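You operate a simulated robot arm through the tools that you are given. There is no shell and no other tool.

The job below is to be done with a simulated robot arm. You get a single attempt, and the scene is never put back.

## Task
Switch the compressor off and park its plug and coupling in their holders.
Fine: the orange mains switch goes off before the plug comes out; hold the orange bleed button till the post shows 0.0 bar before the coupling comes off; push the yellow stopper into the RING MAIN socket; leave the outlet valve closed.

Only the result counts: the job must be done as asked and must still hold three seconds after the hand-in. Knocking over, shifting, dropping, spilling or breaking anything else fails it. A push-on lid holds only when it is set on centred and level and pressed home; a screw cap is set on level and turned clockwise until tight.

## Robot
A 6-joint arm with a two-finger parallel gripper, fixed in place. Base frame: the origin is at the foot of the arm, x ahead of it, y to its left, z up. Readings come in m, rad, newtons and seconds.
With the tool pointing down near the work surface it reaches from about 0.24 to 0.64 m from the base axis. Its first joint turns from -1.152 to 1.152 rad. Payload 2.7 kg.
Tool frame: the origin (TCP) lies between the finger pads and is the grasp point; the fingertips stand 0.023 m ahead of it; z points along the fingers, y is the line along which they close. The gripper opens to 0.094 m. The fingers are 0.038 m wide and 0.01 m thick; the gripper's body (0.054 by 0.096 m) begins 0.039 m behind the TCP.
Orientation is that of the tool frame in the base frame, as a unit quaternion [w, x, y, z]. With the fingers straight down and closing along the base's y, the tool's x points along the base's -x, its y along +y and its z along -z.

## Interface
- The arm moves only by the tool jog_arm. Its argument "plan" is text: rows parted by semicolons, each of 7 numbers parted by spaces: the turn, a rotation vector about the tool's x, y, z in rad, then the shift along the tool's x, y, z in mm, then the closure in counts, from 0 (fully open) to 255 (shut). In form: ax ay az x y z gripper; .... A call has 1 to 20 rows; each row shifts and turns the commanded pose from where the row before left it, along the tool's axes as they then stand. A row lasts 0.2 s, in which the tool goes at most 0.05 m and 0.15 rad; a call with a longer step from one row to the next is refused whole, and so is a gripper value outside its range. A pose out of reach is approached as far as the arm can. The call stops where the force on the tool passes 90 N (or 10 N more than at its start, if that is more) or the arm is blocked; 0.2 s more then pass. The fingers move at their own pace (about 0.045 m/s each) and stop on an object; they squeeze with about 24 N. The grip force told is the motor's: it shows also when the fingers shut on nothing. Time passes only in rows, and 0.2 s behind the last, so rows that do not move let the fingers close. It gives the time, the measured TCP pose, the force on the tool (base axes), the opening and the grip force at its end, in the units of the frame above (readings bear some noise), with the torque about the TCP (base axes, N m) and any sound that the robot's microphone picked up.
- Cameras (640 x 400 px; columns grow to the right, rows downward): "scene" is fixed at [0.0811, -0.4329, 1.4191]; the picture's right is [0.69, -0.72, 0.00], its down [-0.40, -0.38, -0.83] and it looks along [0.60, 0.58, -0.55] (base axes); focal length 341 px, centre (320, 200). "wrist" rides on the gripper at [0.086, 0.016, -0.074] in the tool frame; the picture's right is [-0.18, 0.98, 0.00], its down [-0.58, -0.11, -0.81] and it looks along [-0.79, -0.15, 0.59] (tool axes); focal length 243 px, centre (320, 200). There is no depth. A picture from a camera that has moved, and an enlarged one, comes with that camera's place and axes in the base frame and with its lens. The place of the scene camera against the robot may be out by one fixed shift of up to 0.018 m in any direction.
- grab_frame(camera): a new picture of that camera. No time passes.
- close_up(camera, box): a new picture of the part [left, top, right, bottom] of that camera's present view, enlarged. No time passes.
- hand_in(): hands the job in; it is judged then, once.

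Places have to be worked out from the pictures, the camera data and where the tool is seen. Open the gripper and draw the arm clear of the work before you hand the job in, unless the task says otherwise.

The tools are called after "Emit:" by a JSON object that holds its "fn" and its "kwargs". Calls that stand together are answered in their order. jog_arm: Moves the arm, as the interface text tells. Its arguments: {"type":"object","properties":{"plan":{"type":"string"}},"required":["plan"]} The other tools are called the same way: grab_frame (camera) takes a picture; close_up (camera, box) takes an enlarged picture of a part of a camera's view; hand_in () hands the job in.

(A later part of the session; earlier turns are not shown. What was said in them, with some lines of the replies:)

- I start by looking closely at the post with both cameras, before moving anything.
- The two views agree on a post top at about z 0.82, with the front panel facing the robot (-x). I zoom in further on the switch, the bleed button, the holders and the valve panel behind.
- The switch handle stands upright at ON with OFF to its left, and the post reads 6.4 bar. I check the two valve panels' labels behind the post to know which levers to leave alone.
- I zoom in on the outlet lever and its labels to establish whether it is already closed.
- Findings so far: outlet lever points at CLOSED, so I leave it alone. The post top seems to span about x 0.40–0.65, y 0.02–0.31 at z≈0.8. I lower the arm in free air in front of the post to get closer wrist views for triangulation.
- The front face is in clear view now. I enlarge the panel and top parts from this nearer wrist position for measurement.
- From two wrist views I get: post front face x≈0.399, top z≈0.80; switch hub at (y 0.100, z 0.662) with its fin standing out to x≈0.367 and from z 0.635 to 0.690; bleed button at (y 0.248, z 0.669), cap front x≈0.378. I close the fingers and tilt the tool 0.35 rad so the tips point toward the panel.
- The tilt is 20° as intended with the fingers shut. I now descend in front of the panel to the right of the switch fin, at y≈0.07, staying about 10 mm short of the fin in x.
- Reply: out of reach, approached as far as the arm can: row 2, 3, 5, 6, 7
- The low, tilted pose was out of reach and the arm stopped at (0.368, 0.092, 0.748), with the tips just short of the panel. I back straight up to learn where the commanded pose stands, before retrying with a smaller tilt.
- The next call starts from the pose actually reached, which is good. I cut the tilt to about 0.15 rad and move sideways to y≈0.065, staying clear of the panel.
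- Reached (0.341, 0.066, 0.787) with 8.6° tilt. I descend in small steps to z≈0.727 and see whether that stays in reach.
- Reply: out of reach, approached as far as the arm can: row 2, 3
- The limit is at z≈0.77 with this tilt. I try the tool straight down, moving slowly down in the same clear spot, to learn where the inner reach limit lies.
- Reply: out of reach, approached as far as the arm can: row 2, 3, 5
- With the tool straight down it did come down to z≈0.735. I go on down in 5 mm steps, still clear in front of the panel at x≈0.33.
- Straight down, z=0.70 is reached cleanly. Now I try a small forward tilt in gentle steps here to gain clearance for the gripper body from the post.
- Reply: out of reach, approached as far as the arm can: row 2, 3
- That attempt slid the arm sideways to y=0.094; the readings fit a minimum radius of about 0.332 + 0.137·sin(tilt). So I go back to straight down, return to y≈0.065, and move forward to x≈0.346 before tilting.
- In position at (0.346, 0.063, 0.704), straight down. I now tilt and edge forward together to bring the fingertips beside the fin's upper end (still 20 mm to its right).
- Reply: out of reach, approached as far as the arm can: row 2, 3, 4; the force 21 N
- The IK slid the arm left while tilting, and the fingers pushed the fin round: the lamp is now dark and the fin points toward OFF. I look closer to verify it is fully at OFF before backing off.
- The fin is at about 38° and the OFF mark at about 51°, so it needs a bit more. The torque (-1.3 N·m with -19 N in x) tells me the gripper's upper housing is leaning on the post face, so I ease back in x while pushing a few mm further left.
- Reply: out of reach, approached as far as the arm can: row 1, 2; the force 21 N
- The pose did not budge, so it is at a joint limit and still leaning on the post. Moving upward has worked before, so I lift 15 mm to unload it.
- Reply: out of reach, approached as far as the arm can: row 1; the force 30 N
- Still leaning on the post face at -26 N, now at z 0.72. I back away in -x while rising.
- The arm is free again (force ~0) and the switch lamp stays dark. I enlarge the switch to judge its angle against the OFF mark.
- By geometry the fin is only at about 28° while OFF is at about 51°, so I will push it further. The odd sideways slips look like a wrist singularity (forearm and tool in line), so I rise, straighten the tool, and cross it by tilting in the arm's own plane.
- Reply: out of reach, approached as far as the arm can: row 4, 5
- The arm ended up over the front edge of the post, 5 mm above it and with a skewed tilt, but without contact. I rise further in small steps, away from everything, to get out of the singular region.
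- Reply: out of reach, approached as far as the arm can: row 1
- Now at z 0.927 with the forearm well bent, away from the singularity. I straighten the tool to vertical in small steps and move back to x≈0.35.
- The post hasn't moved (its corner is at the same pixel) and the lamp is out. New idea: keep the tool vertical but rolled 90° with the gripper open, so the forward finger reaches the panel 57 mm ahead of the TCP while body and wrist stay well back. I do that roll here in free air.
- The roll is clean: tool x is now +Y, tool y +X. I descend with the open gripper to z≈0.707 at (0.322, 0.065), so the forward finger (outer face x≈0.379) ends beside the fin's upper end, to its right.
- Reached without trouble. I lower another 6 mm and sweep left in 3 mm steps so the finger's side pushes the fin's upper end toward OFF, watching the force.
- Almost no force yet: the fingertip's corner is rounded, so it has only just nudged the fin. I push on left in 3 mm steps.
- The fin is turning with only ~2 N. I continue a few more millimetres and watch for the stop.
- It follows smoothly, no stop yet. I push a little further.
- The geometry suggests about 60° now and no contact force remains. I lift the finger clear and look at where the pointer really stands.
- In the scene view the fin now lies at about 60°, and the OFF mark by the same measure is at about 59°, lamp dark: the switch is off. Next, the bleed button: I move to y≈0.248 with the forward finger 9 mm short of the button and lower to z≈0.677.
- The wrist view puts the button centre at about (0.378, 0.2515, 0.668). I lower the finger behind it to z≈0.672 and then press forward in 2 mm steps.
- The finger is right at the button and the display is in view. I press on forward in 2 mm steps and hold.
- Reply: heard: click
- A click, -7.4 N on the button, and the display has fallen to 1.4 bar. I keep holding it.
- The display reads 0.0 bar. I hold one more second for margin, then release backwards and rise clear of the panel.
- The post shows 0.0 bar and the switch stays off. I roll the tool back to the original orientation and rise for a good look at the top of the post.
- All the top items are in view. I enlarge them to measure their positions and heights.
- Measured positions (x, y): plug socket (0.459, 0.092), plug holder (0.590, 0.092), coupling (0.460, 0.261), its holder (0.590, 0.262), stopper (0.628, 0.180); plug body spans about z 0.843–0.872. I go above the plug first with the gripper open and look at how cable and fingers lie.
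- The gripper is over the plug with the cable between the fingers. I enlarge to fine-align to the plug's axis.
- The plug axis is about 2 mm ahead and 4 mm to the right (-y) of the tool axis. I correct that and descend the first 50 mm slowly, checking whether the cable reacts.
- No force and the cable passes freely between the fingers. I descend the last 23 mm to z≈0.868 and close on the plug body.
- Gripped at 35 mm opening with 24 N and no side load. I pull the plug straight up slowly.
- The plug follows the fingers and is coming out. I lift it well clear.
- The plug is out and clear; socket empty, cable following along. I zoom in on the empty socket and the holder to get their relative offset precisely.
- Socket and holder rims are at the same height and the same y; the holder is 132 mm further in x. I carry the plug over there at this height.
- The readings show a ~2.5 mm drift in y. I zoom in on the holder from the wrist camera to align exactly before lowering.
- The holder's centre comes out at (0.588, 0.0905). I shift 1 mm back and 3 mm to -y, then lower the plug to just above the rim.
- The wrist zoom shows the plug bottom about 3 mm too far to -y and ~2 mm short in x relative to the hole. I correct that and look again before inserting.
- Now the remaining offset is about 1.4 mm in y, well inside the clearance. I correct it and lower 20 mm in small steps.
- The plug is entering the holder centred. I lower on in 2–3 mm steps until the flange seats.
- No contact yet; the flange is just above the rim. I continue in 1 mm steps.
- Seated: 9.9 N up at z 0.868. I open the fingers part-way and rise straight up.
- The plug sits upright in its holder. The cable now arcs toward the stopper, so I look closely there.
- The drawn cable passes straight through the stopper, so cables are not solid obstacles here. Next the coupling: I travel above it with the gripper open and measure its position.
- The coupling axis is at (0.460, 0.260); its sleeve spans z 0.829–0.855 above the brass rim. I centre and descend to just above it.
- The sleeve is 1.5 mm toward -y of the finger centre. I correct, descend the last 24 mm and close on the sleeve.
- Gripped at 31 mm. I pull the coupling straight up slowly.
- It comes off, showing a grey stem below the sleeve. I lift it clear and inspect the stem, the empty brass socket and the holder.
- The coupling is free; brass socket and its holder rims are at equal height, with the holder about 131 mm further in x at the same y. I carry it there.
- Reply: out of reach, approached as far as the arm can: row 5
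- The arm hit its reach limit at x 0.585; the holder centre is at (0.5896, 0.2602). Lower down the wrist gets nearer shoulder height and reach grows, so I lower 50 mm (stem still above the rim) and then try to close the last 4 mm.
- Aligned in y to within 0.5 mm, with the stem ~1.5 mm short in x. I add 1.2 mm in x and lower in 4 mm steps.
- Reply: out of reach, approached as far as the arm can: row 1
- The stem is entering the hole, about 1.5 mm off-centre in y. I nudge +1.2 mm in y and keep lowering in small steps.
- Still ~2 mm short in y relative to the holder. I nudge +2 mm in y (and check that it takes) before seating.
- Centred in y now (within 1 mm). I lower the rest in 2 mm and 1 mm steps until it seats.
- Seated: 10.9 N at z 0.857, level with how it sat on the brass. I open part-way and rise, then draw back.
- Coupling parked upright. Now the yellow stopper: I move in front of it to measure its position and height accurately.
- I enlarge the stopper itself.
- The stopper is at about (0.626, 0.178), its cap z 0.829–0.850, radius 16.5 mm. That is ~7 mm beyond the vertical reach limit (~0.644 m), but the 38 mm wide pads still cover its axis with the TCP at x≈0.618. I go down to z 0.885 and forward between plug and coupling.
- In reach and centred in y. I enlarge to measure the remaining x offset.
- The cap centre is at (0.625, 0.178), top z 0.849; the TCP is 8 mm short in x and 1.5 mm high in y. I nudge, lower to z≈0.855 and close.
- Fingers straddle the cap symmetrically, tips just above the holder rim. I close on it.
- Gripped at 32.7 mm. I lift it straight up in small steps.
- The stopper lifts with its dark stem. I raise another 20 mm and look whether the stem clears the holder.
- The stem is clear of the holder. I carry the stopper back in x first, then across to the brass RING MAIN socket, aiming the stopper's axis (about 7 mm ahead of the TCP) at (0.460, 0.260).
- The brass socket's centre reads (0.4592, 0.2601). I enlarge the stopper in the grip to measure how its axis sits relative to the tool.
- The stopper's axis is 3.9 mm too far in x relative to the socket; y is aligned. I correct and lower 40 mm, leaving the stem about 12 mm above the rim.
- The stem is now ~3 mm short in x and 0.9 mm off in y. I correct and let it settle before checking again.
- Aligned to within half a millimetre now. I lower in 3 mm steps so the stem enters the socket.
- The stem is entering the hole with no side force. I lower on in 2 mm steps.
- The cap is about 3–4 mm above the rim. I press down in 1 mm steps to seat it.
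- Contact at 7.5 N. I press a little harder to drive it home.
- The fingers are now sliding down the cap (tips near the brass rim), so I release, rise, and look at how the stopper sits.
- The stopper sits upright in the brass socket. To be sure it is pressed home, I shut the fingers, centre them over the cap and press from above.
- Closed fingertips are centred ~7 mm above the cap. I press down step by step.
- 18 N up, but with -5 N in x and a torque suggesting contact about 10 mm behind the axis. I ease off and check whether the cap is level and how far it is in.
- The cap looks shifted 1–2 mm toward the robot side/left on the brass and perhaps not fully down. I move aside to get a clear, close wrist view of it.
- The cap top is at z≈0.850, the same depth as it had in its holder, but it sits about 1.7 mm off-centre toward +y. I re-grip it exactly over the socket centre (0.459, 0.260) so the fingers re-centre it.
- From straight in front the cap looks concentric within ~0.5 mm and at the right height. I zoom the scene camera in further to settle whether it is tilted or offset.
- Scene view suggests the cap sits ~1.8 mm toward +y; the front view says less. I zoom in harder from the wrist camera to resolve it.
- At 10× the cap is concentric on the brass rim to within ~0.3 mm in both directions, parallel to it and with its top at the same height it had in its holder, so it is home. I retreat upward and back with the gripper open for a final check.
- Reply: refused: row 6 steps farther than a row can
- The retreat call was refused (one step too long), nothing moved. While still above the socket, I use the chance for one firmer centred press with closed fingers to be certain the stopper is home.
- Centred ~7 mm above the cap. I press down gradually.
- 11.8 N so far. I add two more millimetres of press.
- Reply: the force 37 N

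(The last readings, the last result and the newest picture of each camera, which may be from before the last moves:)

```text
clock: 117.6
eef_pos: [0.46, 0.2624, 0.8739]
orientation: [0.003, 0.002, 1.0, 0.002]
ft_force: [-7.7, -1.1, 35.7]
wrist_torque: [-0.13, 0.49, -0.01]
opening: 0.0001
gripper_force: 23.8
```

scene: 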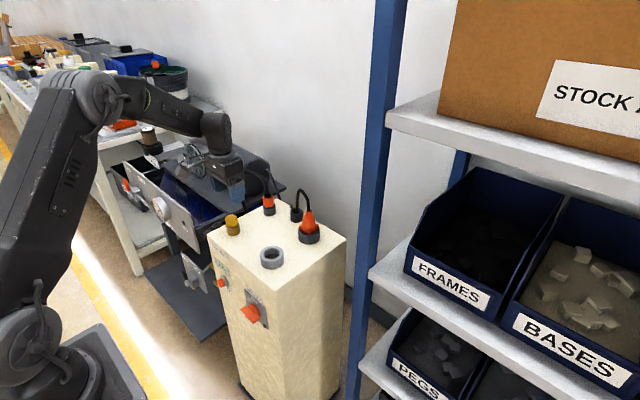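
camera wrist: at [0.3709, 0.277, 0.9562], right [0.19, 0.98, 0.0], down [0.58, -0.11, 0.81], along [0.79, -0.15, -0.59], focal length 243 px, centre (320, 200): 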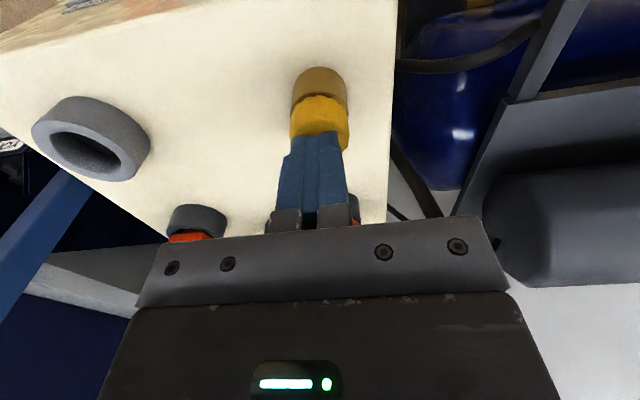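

35.7 N with no further travel: the stopper is firmly home. I lift off, rise and retreat with the gripper open.

Emit:
{"fn": "jog_arm", "kwargs": {"plan": "0 0 0 0 0 -3 255; 0 0 0 0 0 -10 255; 0 0 0 0 0 -30 255; 0 0 0 0 0 -40 255; 0 0 0 0 0 -40 0; 0 0 0 25 -25 -20 0; 0 0 0 30 -30 0 0; 0 0 0 30 -30 0 0; 0 0 0 30 -30 0 0; 0 0 0 30 -30 -20 0; 0 0 0 0 0 0 0; 0 0 0 0 0 0 0"}}

Emit:
{"fn": "grab_frame", "kwargs": {"camera": "wrist"}}

Emit:
{"fn": "close_up", "kwargs": {"camera": "scene", "box": [195, 180, 355, 340]}}

Emit:
{"fn": "close_up", "kwargs": {"camera": "scene", "box": [215, 185, 335, 265]}}

```text
clock: 120.2
eef_pos: [0.3132, 0.1155, 1.0302]
orientation: [0.0, 0.001, 1.0, 0.001]
ft_force: [-0.3, -0.1, -0.4]
wrist_torque: [0.0, -0.03, -0.02]
opening: 0.0938
gripper_force: 0.0
```

```text
taken
camera wrist: at [0.2263, 0.1308, 1.105], right [0.19, 0.98, 0.0], down [0.58, -0.11, 0.81], along [0.79, -0.15, -0.59], focal length 243 px, centre (320, 200)
```

wrist: 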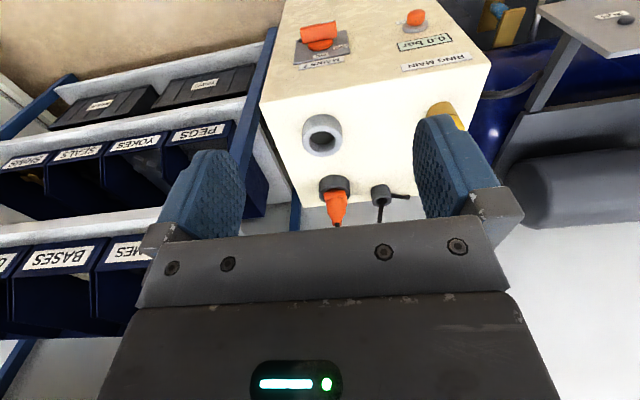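

```text
2.50 times, centred on (275, 260) of scene
camera zoom: at [0.0811, -0.4329, 1.4191], right [0.69, -0.72, 0.0], down [-0.4, -0.38, -0.83], along [0.6, 0.58, -0.55], focal length 853 px, centre (432, 50)
```

zoom: 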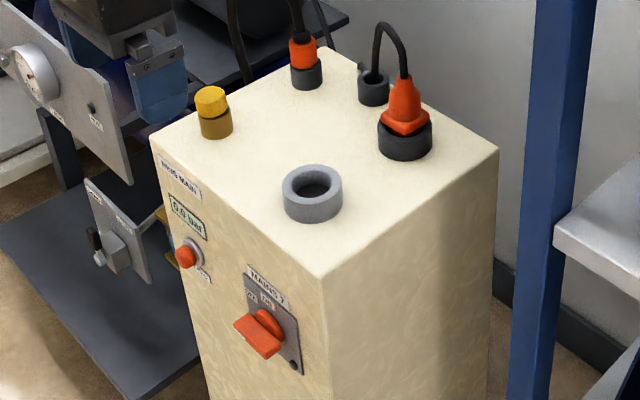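

```text
5.00 times, centred on (275, 225) of scene
camera zoom: at [0.0811, -0.4329, 1.4191], right [0.69, -0.72, 0.0], down [-0.4, -0.38, -0.83], along [0.6, 0.58, -0.55], focal length 1706 px, centre (545, 75)
```

zoom: 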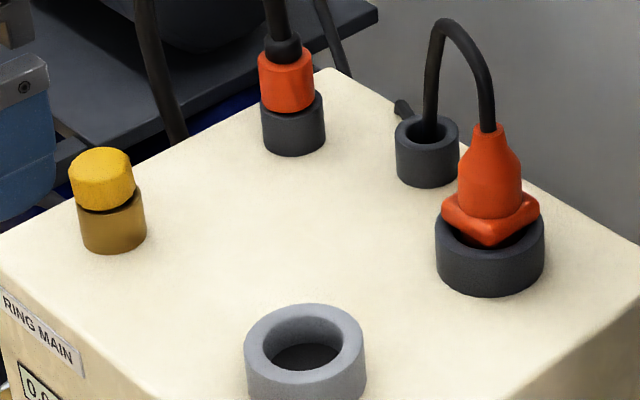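

The arm is clear. I take one last enlarged look at the stopper, the parked coupling, the mains switch and the outlet lever.

Emit:
{"fn": "close_up", "kwargs": {"camera": "scene", "box": [226, 208, 256, 238]}}

Emit:
{"fn": "close_up", "kwargs": {"camera": "scene", "box": [225, 275, 285, 335]}}

Emit:
{"fn": "close_up", "kwargs": {"camera": "scene", "box": [118, 158, 168, 218]}}

Emit:
{"fn": "close_up", "kwargs": {"camera": "wrist", "box": [270, 0, 500, 110]}}

```text
13.33 times, centred on (241, 223) of scene
camera zoom: at [0.0811, -0.4329, 1.4191], right [0.69, -0.72, 0.0], down [-0.4, -0.38, -0.83], along [0.6, 0.58, -0.55], focal length 4551 px, centre (1373, -107)
```

zoom: 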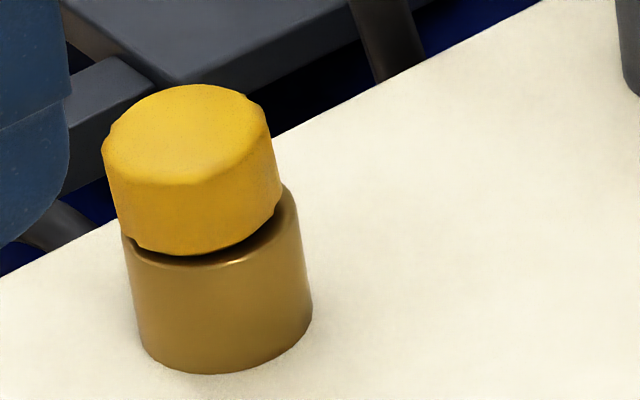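

```text
6.67 times, centred on (255, 305) of scene
camera zoom: at [0.0811, -0.4329, 1.4191], right [0.69, -0.72, 0.0], down [-0.4, -0.38, -0.83], along [0.6, 0.58, -0.55], focal length 2275 px, centre (753, -500)
```

zoom: 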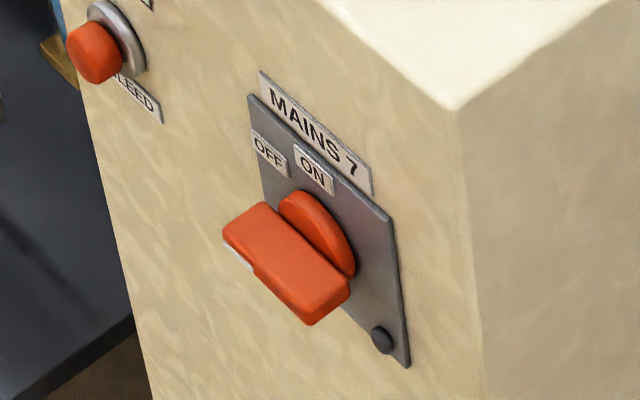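

```text
6.67 times, centred on (143, 188) of scene
camera zoom: at [0.0811, -0.4329, 1.4191], right [0.69, -0.72, 0.0], down [-0.4, -0.38, -0.83], along [0.6, 0.58, -0.55], focal length 2275 px, centre (1500, 280)
```

zoom: 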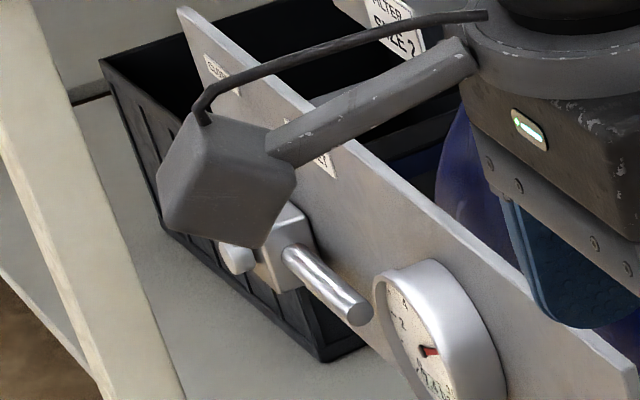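

```text
2.78 times, centred on (385, 55) of wrist
camera zoom: at [0.2263, 0.1308, 1.105], right [0.19, 0.98, 0.0], down [0.58, -0.11, 0.81], along [0.79, -0.15, -0.59], focal length 675 px, centre (139, 604)
```

zoom: 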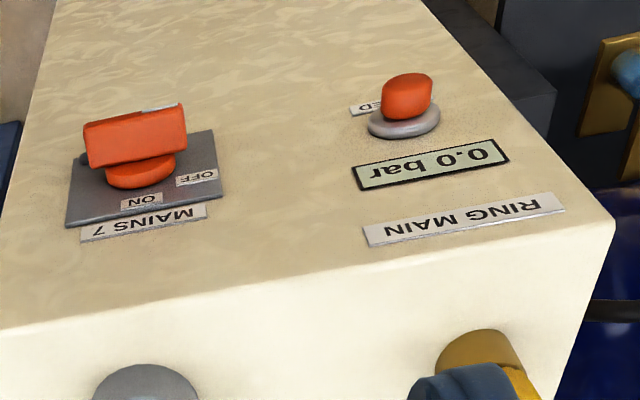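

Switch OFF, 0.0 bar and the outlet lever are unchanged, but the stopper may lean a degree or two after the press. I roll the camera to the -y side to judge its level properly.

Emit:
{"fn": "jog_arm", "kwargs": {"plan": "0 0 -0.1428 0 0 0 255; 0 0 -0.1428 0 0 0 255; 0 0 -0.1428 0 0 0 255; 0 0 -0.1428 0 0 0 255; 0 0 -0.1428 0 0 0 255; 0 0 -0.1428 0 0 0 255; 0 0 -0.1428 0 0 0 255; 0 0 -0.1428 0 0 0 255; 0 0 -0.1428 0 0 0 255; 0 0 -0.1428 0 0 0 255; 0 0 -0.1428 0 0 0 255; 0 0 0 0 0 0 255"}}

```text
clock: 122.8
eef_pos: [0.3126, 0.1171, 1.0345]
orientation: [0.0, -0.706, 0.708, 0.0]
ft_force: [0.0, -0.1, 0.2]
wrist_torque: [-0.01, 0.0, 0.02]
opening: 0.0001
gripper_force: 23.8
```

The roll worked (camera now on the -y side looking +y). I move to a viewing pose above the middle of the post, clear of all parts.

Emit:
{"fn": "jog_arm", "kwargs": {"plan": "0 0 0 -11.5 -35.4 17.4 255; 0 0 0 -11.5 -35.4 17.4 255; 0 0 0 -11.5 -35.4 17.4 255; 0 0 0 -11.5 -35.4 17.4 255; 0 0 0 -11.5 -35.4 17.4 255; 0 0 0 -11.5 -35.4 17.4 255; 0 0 0 0 0 0 255; 0 0 0 0 0 0 255"}}

Emit:
{"fn": "grab_frame", "kwargs": {"camera": "wrist"}}

```text
clock: 124.6
eef_pos: [0.5241, 0.184, 0.929]
orientation: [0.001, -0.706, 0.708, 0.0]
ft_force: [-0.1, -1.1, 0.6]
wrist_torque: [0.04, 0.0, 0.01]
opening: 0.0
gripper_force: 24.2
```

```text
taken
camera wrist: at [0.5079, 0.0975, 1.0046], right [-0.98, 0.19, 0.0], down [0.11, 0.58, 0.81], along [0.15, 0.79, -0.59], focal length 243 px, centre (320, 200)
```

wrist: 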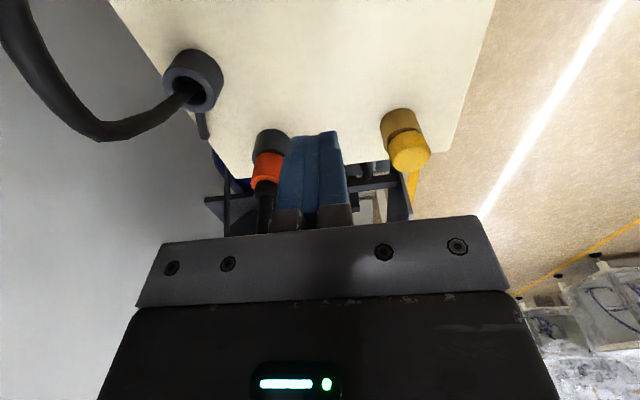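

Emit:
{"fn": "close_up", "kwargs": {"camera": "wrist", "box": [370, 95, 450, 180]}}

Emit:
{"fn": "close_up", "kwargs": {"camera": "wrist", "box": [235, 115, 325, 225]}}

```text
4.71 times, centred on (410, 138) of wrist
camera zoom: at [0.5079, 0.0975, 1.0046], right [-0.98, 0.19, 0.0], down [0.11, 0.58, 0.81], along [0.15, 0.79, -0.59], focal length 1142 px, centre (-104, 494)
```

zoom: 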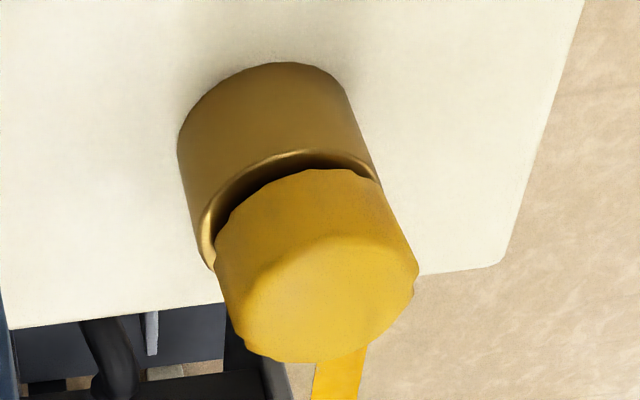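

```text
3.64 times, centred on (280, 170) of wrist
camera zoom: at [0.5079, 0.0975, 1.0046], right [-0.98, 0.19, 0.0], down [0.11, 0.58, 0.81], along [0.15, 0.79, -0.59], focal length 882 px, centre (466, 309)
```

zoom: 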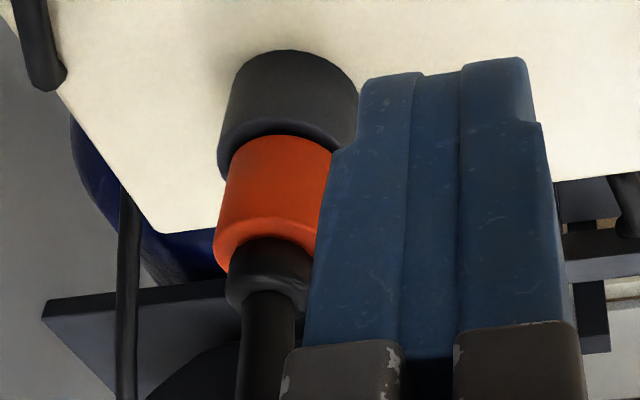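

From this side the cap sits ~1.7 mm toward -x and leans ~2.5° that way after the press. In this roll the fingers close along x, so re-gripping here will both centre it in x and level it; I open and move over the socket.

Emit:
{"fn": "jog_arm", "kwargs": {"plan": "0 0 0 0 0 0 60; 0 0 0 -25.5 21.6 0 60; 0 0 0 -25.5 21.6 0 60; 0 0 0 -25.4 21.6 0 60; 0 0 0 0 0 0 60; 0 0 0 0 0 0 60; 0 0 0 0 0 0 60"}}

Emit:
{"fn": "grab_frame", "kwargs": {"camera": "wrist"}}

Emit:
{"fn": "close_up", "kwargs": {"camera": "wrist", "box": [270, 0, 400, 100]}}

```text
clock: 126.2
eef_pos: [0.4603, 0.2644, 0.9289]
orientation: [-0.001, -0.707, 0.707, -0.001]
ft_force: [-0.4, -0.4, 0.0]
wrist_torque: [-0.02, -0.05, 0.02]
opening: 0.0721
gripper_force: 0.2
```

```text
taken
camera wrist: at [0.4439, 0.1778, 1.0028], right [-0.98, 0.19, 0.0], down [0.11, 0.58, 0.81], along [0.15, 0.79, -0.59], focal length 243 px, centre (320, 200)
```

wrist: 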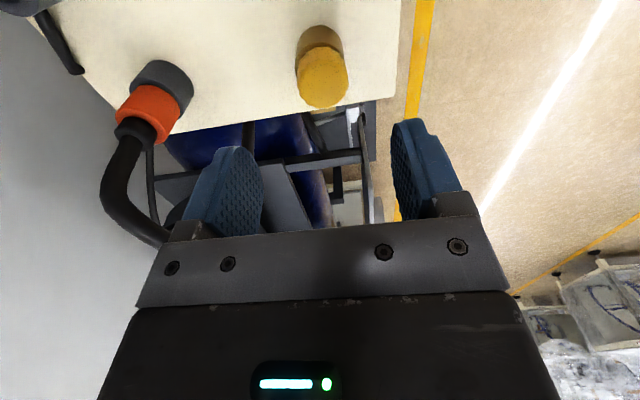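

```text
4.00 times, centred on (335, 50) of wrist
camera zoom: at [0.4439, 0.1778, 1.0028], right [-0.98, 0.19, 0.0], down [0.11, 0.58, 0.81], along [0.15, 0.79, -0.59], focal length 970 px, centre (260, 800)
```

zoom: 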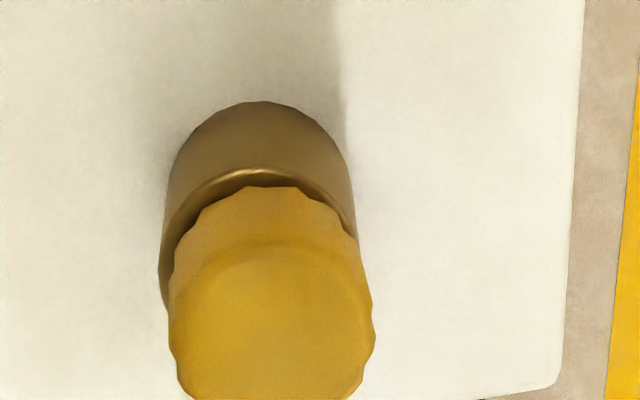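

Aligned in x over the brass centre (0.4598 vs tool 0.4599). I trim y by 3.5 mm and descend around the cap to z≈0.857.

Emit:
{"fn": "jog_arm", "kwargs": {"plan": "0 0 0 3.5 0 10 60; 0 0 0 0 0 20 60; 0 0 0 0 0 20 60; 0 0 0 0 0 12 60; 0 0 0 0 0 9 60; 0 0 0 0 0 0 60; 0 0 0 0 0 0 60"}}

Emit:
{"fn": "close_up", "kwargs": {"camera": "wrist", "box": [180, 40, 470, 230]}}

Emit:
{"fn": "close_up", "kwargs": {"camera": "scene", "box": [200, 185, 280, 250]}}

```text
clock: 127.8
eef_pos: [0.4601, 0.2596, 0.861]
orientation: [0.001, -0.706, 0.708, -0.001]
ft_force: [-0.2, -0.9, -0.4]
wrist_torque: [0.0, 0.02, 0.01]
opening: 0.0721
gripper_force: 0.0
```

```text
2.11 times, centred on (325, 135) of wrist
camera zoom: at [0.4431, 0.1732, 0.9357], right [-0.98, 0.19, 0.0], down [0.11, 0.58, 0.81], along [0.15, 0.79, -0.59], focal length 511 px, centre (310, 337)
```

zoom: 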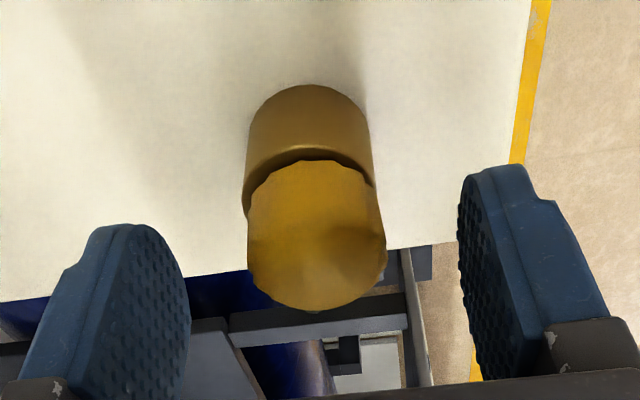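

```text
6.15 times, centred on (240, 218) of scene
camera zoom: at [0.0811, -0.4329, 1.4191], right [0.69, -0.72, 0.0], down [-0.4, -0.38, -0.83], along [0.6, 0.58, -0.55], focal length 2100 px, centre (812, 92)
```

zoom: 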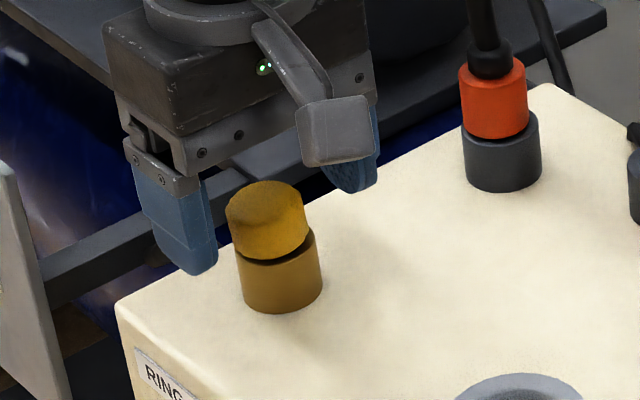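

The cap's small lean to -x is visible between the fingers. I lower 4 mm more and close along x to centre and straighten it.

Emit:
{"fn": "jog_arm", "kwargs": {"plan": "0 0 0 0 0 4 60; 0 0 0 0 0 0 60; 0 0 0 0 0 0 140; 0 0 0 0 0 0 150; 0 0 0 0 0 0 160; 0 0 0 0 0 0 255; 0 0 0 0 0 0 255; 0 0 0 0 0 0 255"}}

Emit:
{"fn": "close_up", "kwargs": {"camera": "wrist", "box": [180, 40, 470, 230]}}

Emit:
{"fn": "close_up", "kwargs": {"camera": "scene", "box": [200, 185, 280, 250]}}

```text
clock: 129.6
eef_pos: [0.4592, 0.2588, 0.8563]
orientation: [0.001, -0.707, 0.707, 0.0]
ft_force: [-0.1, -0.4, 0.2]
wrist_torque: [0.02, -0.01, 0.02]
opening: 0.0324
gripper_force: 24.2
```

```text
2.11 times, centred on (325, 135) of wrist
camera zoom: at [0.4435, 0.1731, 0.931], right [-0.98, 0.19, 0.0], down [0.11, 0.58, 0.81], along [0.15, 0.79, -0.59], focal length 511 px, centre (310, 337)
```

zoom: 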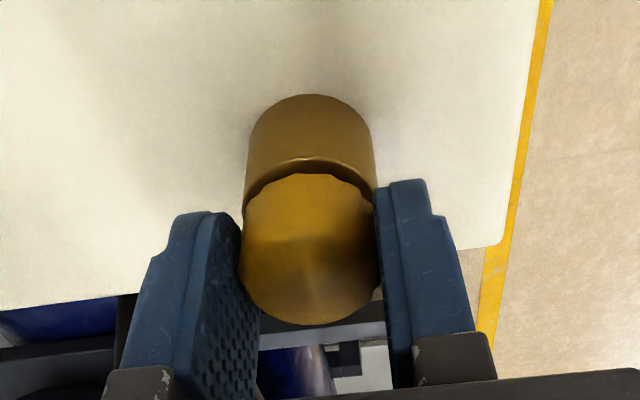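

```text
6.15 times, centred on (240, 218) of scene
camera zoom: at [0.0811, -0.4329, 1.4191], right [0.69, -0.72, 0.0], down [-0.4, -0.38, -0.83], along [0.6, 0.58, -0.55], focal length 2100 px, centre (812, 92)
```

zoom: 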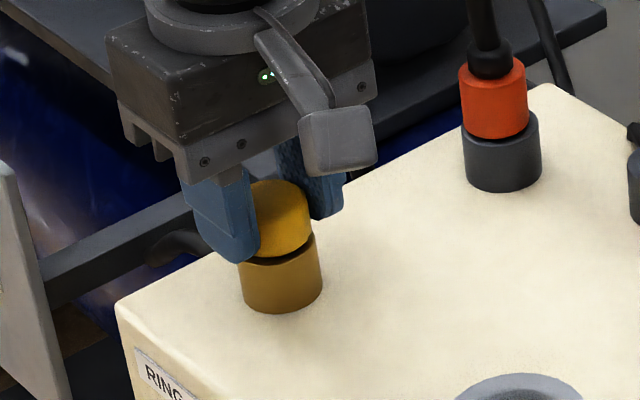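

Now the cap is straight and concentric with the brass. I press gently down through the grip to seat it level.

Emit:
{"fn": "jog_arm", "kwargs": {"plan": "0 0 0 0 0 1 255; 0 0 0 0 0 1 255; 0 0 0 0 0 0 255; 0 0 0 0 0 0 255"}}

Emit:
{"fn": "close_up", "kwargs": {"camera": "wrist", "box": [260, 60, 400, 160]}}

```text
clock: 130.6
eef_pos: [0.46, 0.26, 0.8545]
orientation: [0.002, -0.706, 0.708, -0.001]
ft_force: [1.1, 1.3, 12.6]
wrist_torque: [0.1, -0.11, 0.0]
opening: 0.0325
gripper_force: 24.0
```

```text
4.00 times, centred on (330, 110) of wrist
camera zoom: at [0.4436, 0.173, 0.9286], right [-0.98, 0.19, 0.0], down [0.11, 0.58, 0.81], along [0.15, 0.79, -0.59], focal length 970 px, centre (280, 560)
```

zoom: 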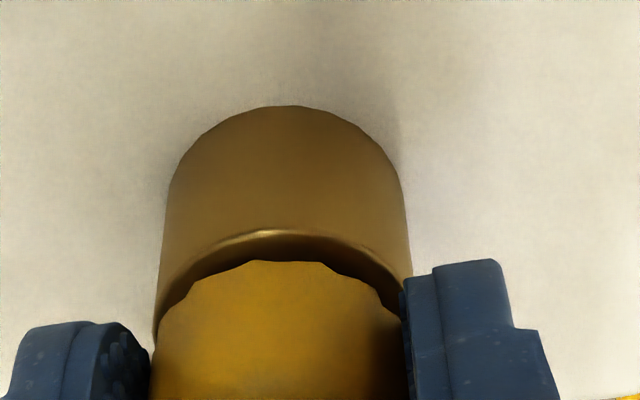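

12.6 N straight down, symmetric: seated level. I open the fingers and rise, then check the result from both cameras.

Emit:
{"fn": "jog_arm", "kwargs": {"plan": "0 0 0 0 0 -1 255; 0 0 0 0 0 -0.5 255; 0 0 0 0 0 0 150; 0 0 0 0 0 0 100; 0 0 0 0 0 0 60; 0 0 0 0 0 0 60; 0 0 0 0 0 -10 60; 0 0 0 0 0 -20 60; 0 0 0 0 0 -30 60; 0 0 0 0 0 -15 60; 0 0 0 0 0 0 60; 0 0 0 0 0 0 60"}}

Emit:
{"fn": "close_up", "kwargs": {"camera": "wrist", "box": [270, 0, 400, 110]}}

Emit:
{"fn": "close_up", "kwargs": {"camera": "scene", "box": [226, 208, 256, 238]}}

```text
clock: 133.2
eef_pos: [0.4615, 0.2604, 0.9262]
orientation: [0.0, -0.706, 0.708, 0.0]
ft_force: [0.0, 0.9, -0.1]
wrist_torque: [-0.02, 0.04, -0.01]
opening: 0.0721
gripper_force: 0.0
```

```text
3.64 times, centred on (335, 55) of wrist
camera zoom: at [0.4438, 0.1727, 1.0027], right [-0.98, 0.19, 0.0], down [0.11, 0.58, 0.81], along [0.15, 0.79, -0.59], focal length 882 px, centre (266, 727)
```

zoom: 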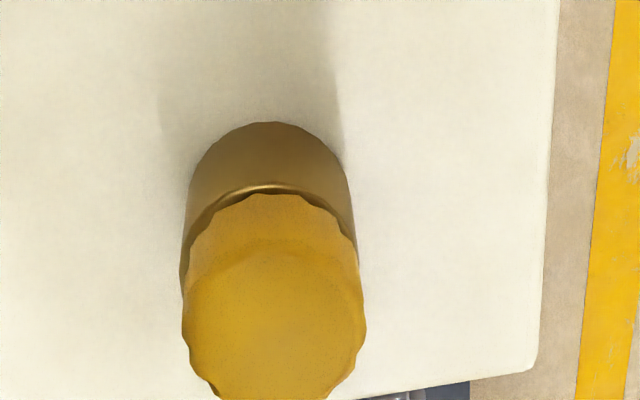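

```text
13.33 times, centred on (241, 223) of scene
camera zoom: at [0.0811, -0.4329, 1.4191], right [0.69, -0.72, 0.0], down [-0.4, -0.38, -0.83], along [0.6, 0.58, -0.55], focal length 4551 px, centre (1373, -107)
```

zoom: 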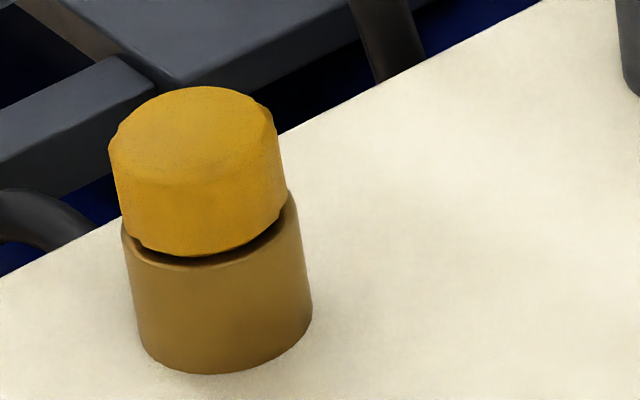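

The cap now sits level and centred within about a millimetre, at full depth. I retreat upward and back toward the robot with the gripper open.

Emit:
{"fn": "jog_arm", "kwargs": {"plan": "0 0 0 0 0 -30 0; 0 0 0 0 0 -40 0; 0 0 0 0 0 -30 0; 0 0 0 22 26 0 0; 0 0 0 22 26 0 0; 0 0 0 22 26 0 0; 0 0 0 22 26 0 0; 0 0 0 22 26 0 0; 0 0 0 0 0 0 0; 0 0 0 0 0 0 0"}}

Emit:
{"fn": "grab_frame", "kwargs": {"camera": "scene"}}

Emit:
{"fn": "close_up", "kwargs": {"camera": "scene", "box": [195, 180, 355, 340]}}

Emit:
{"fn": "close_up", "kwargs": {"camera": "scene", "box": [110, 155, 220, 290]}}

```text
clock: 135.4
eef_pos: [0.3318, 0.1504, 1.0298]
orientation: [0.0, -0.706, 0.708, 0.001]
ft_force: [0.2, 0.4, 0.7]
wrist_torque: [0.03, -0.02, 0.0]
opening: 0.094
gripper_force: 0.0
```

```text
taken
```

scene: 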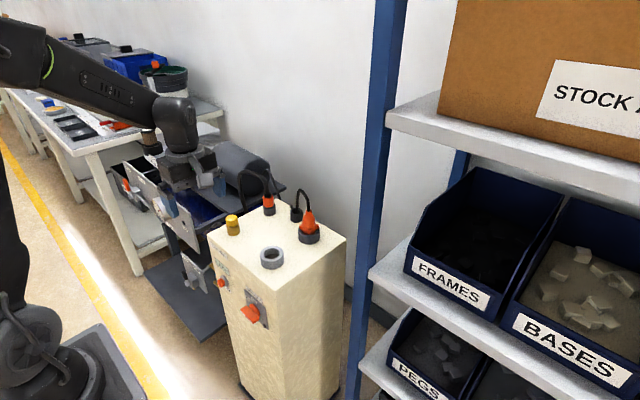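

```text
2.50 times, centred on (275, 260) of scene
camera zoom: at [0.0811, -0.4329, 1.4191], right [0.69, -0.72, 0.0], down [-0.4, -0.38, -0.83], along [0.6, 0.58, -0.55], focal length 853 px, centre (432, 50)
```

zoom: 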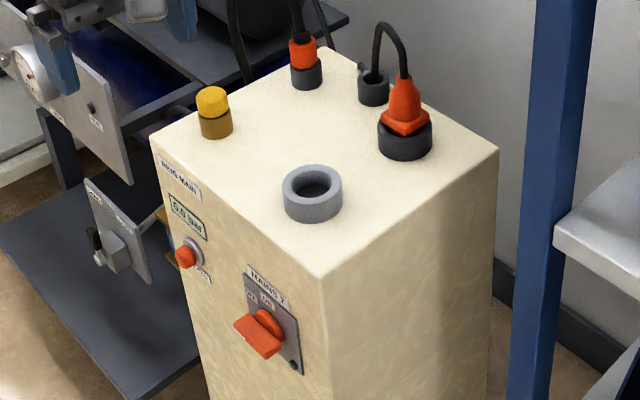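

```text
2.96 times, centred on (165, 222) of scene
camera zoom: at [0.0811, -0.4329, 1.4191], right [0.69, -0.72, 0.0], down [-0.4, -0.38, -0.83], along [0.6, 0.58, -0.55], focal length 1011 px, centre (779, 133)
```

zoom: 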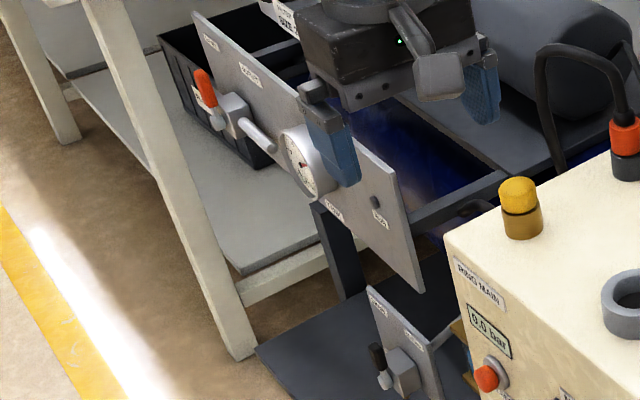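

Everything is in its end state: mains at OFF with its lamp dark, post at 0.0 bar, plug and coupling upright in their holders, stopper in the RING MAIN socket, outlet lever still on CLOSED, and the arm clear with the gripper open. I hand the job in.

Emit:
{"fn": "hand_in", "kwargs": {}}

```text
The job is handed in.
```

The compressor is off, its plug and coupling are parked, and I handed the job in. I don't have the verdict.

- **Mains:** the orange switch went to OFF before the plug came out, and its lamp is dark. The first part of that turn was not planned. The arm slid sideways near its reach limit and pushed the lever about halfway, with the gripper leaning on the post front at up to about 26 N. I then finished the turn in a controlled push. The post shows no sign of having moved.
- **Bleed:** I held the orange button until the post showed 0.0 bar, before taking the coupling off. It still reads 0.0 bar.
- **Plug and coupling:** both sit upright in their holders and reached a firm stop going in.
- **Stopper:** it is in the RING MAIN socket. A firm press from above left it leaning by about 2.5°, so I gripped it again, straightened it and pressed it down once more. By my measurements it is at full depth and centred within about 1 mm. It looks level to within 1–2°, though that is hard to measure any finer from the pictures.
- **Outlet valve:** I never touched it, and the lever still points at CLOSED.

The arm is clear of the work with the gripper open.
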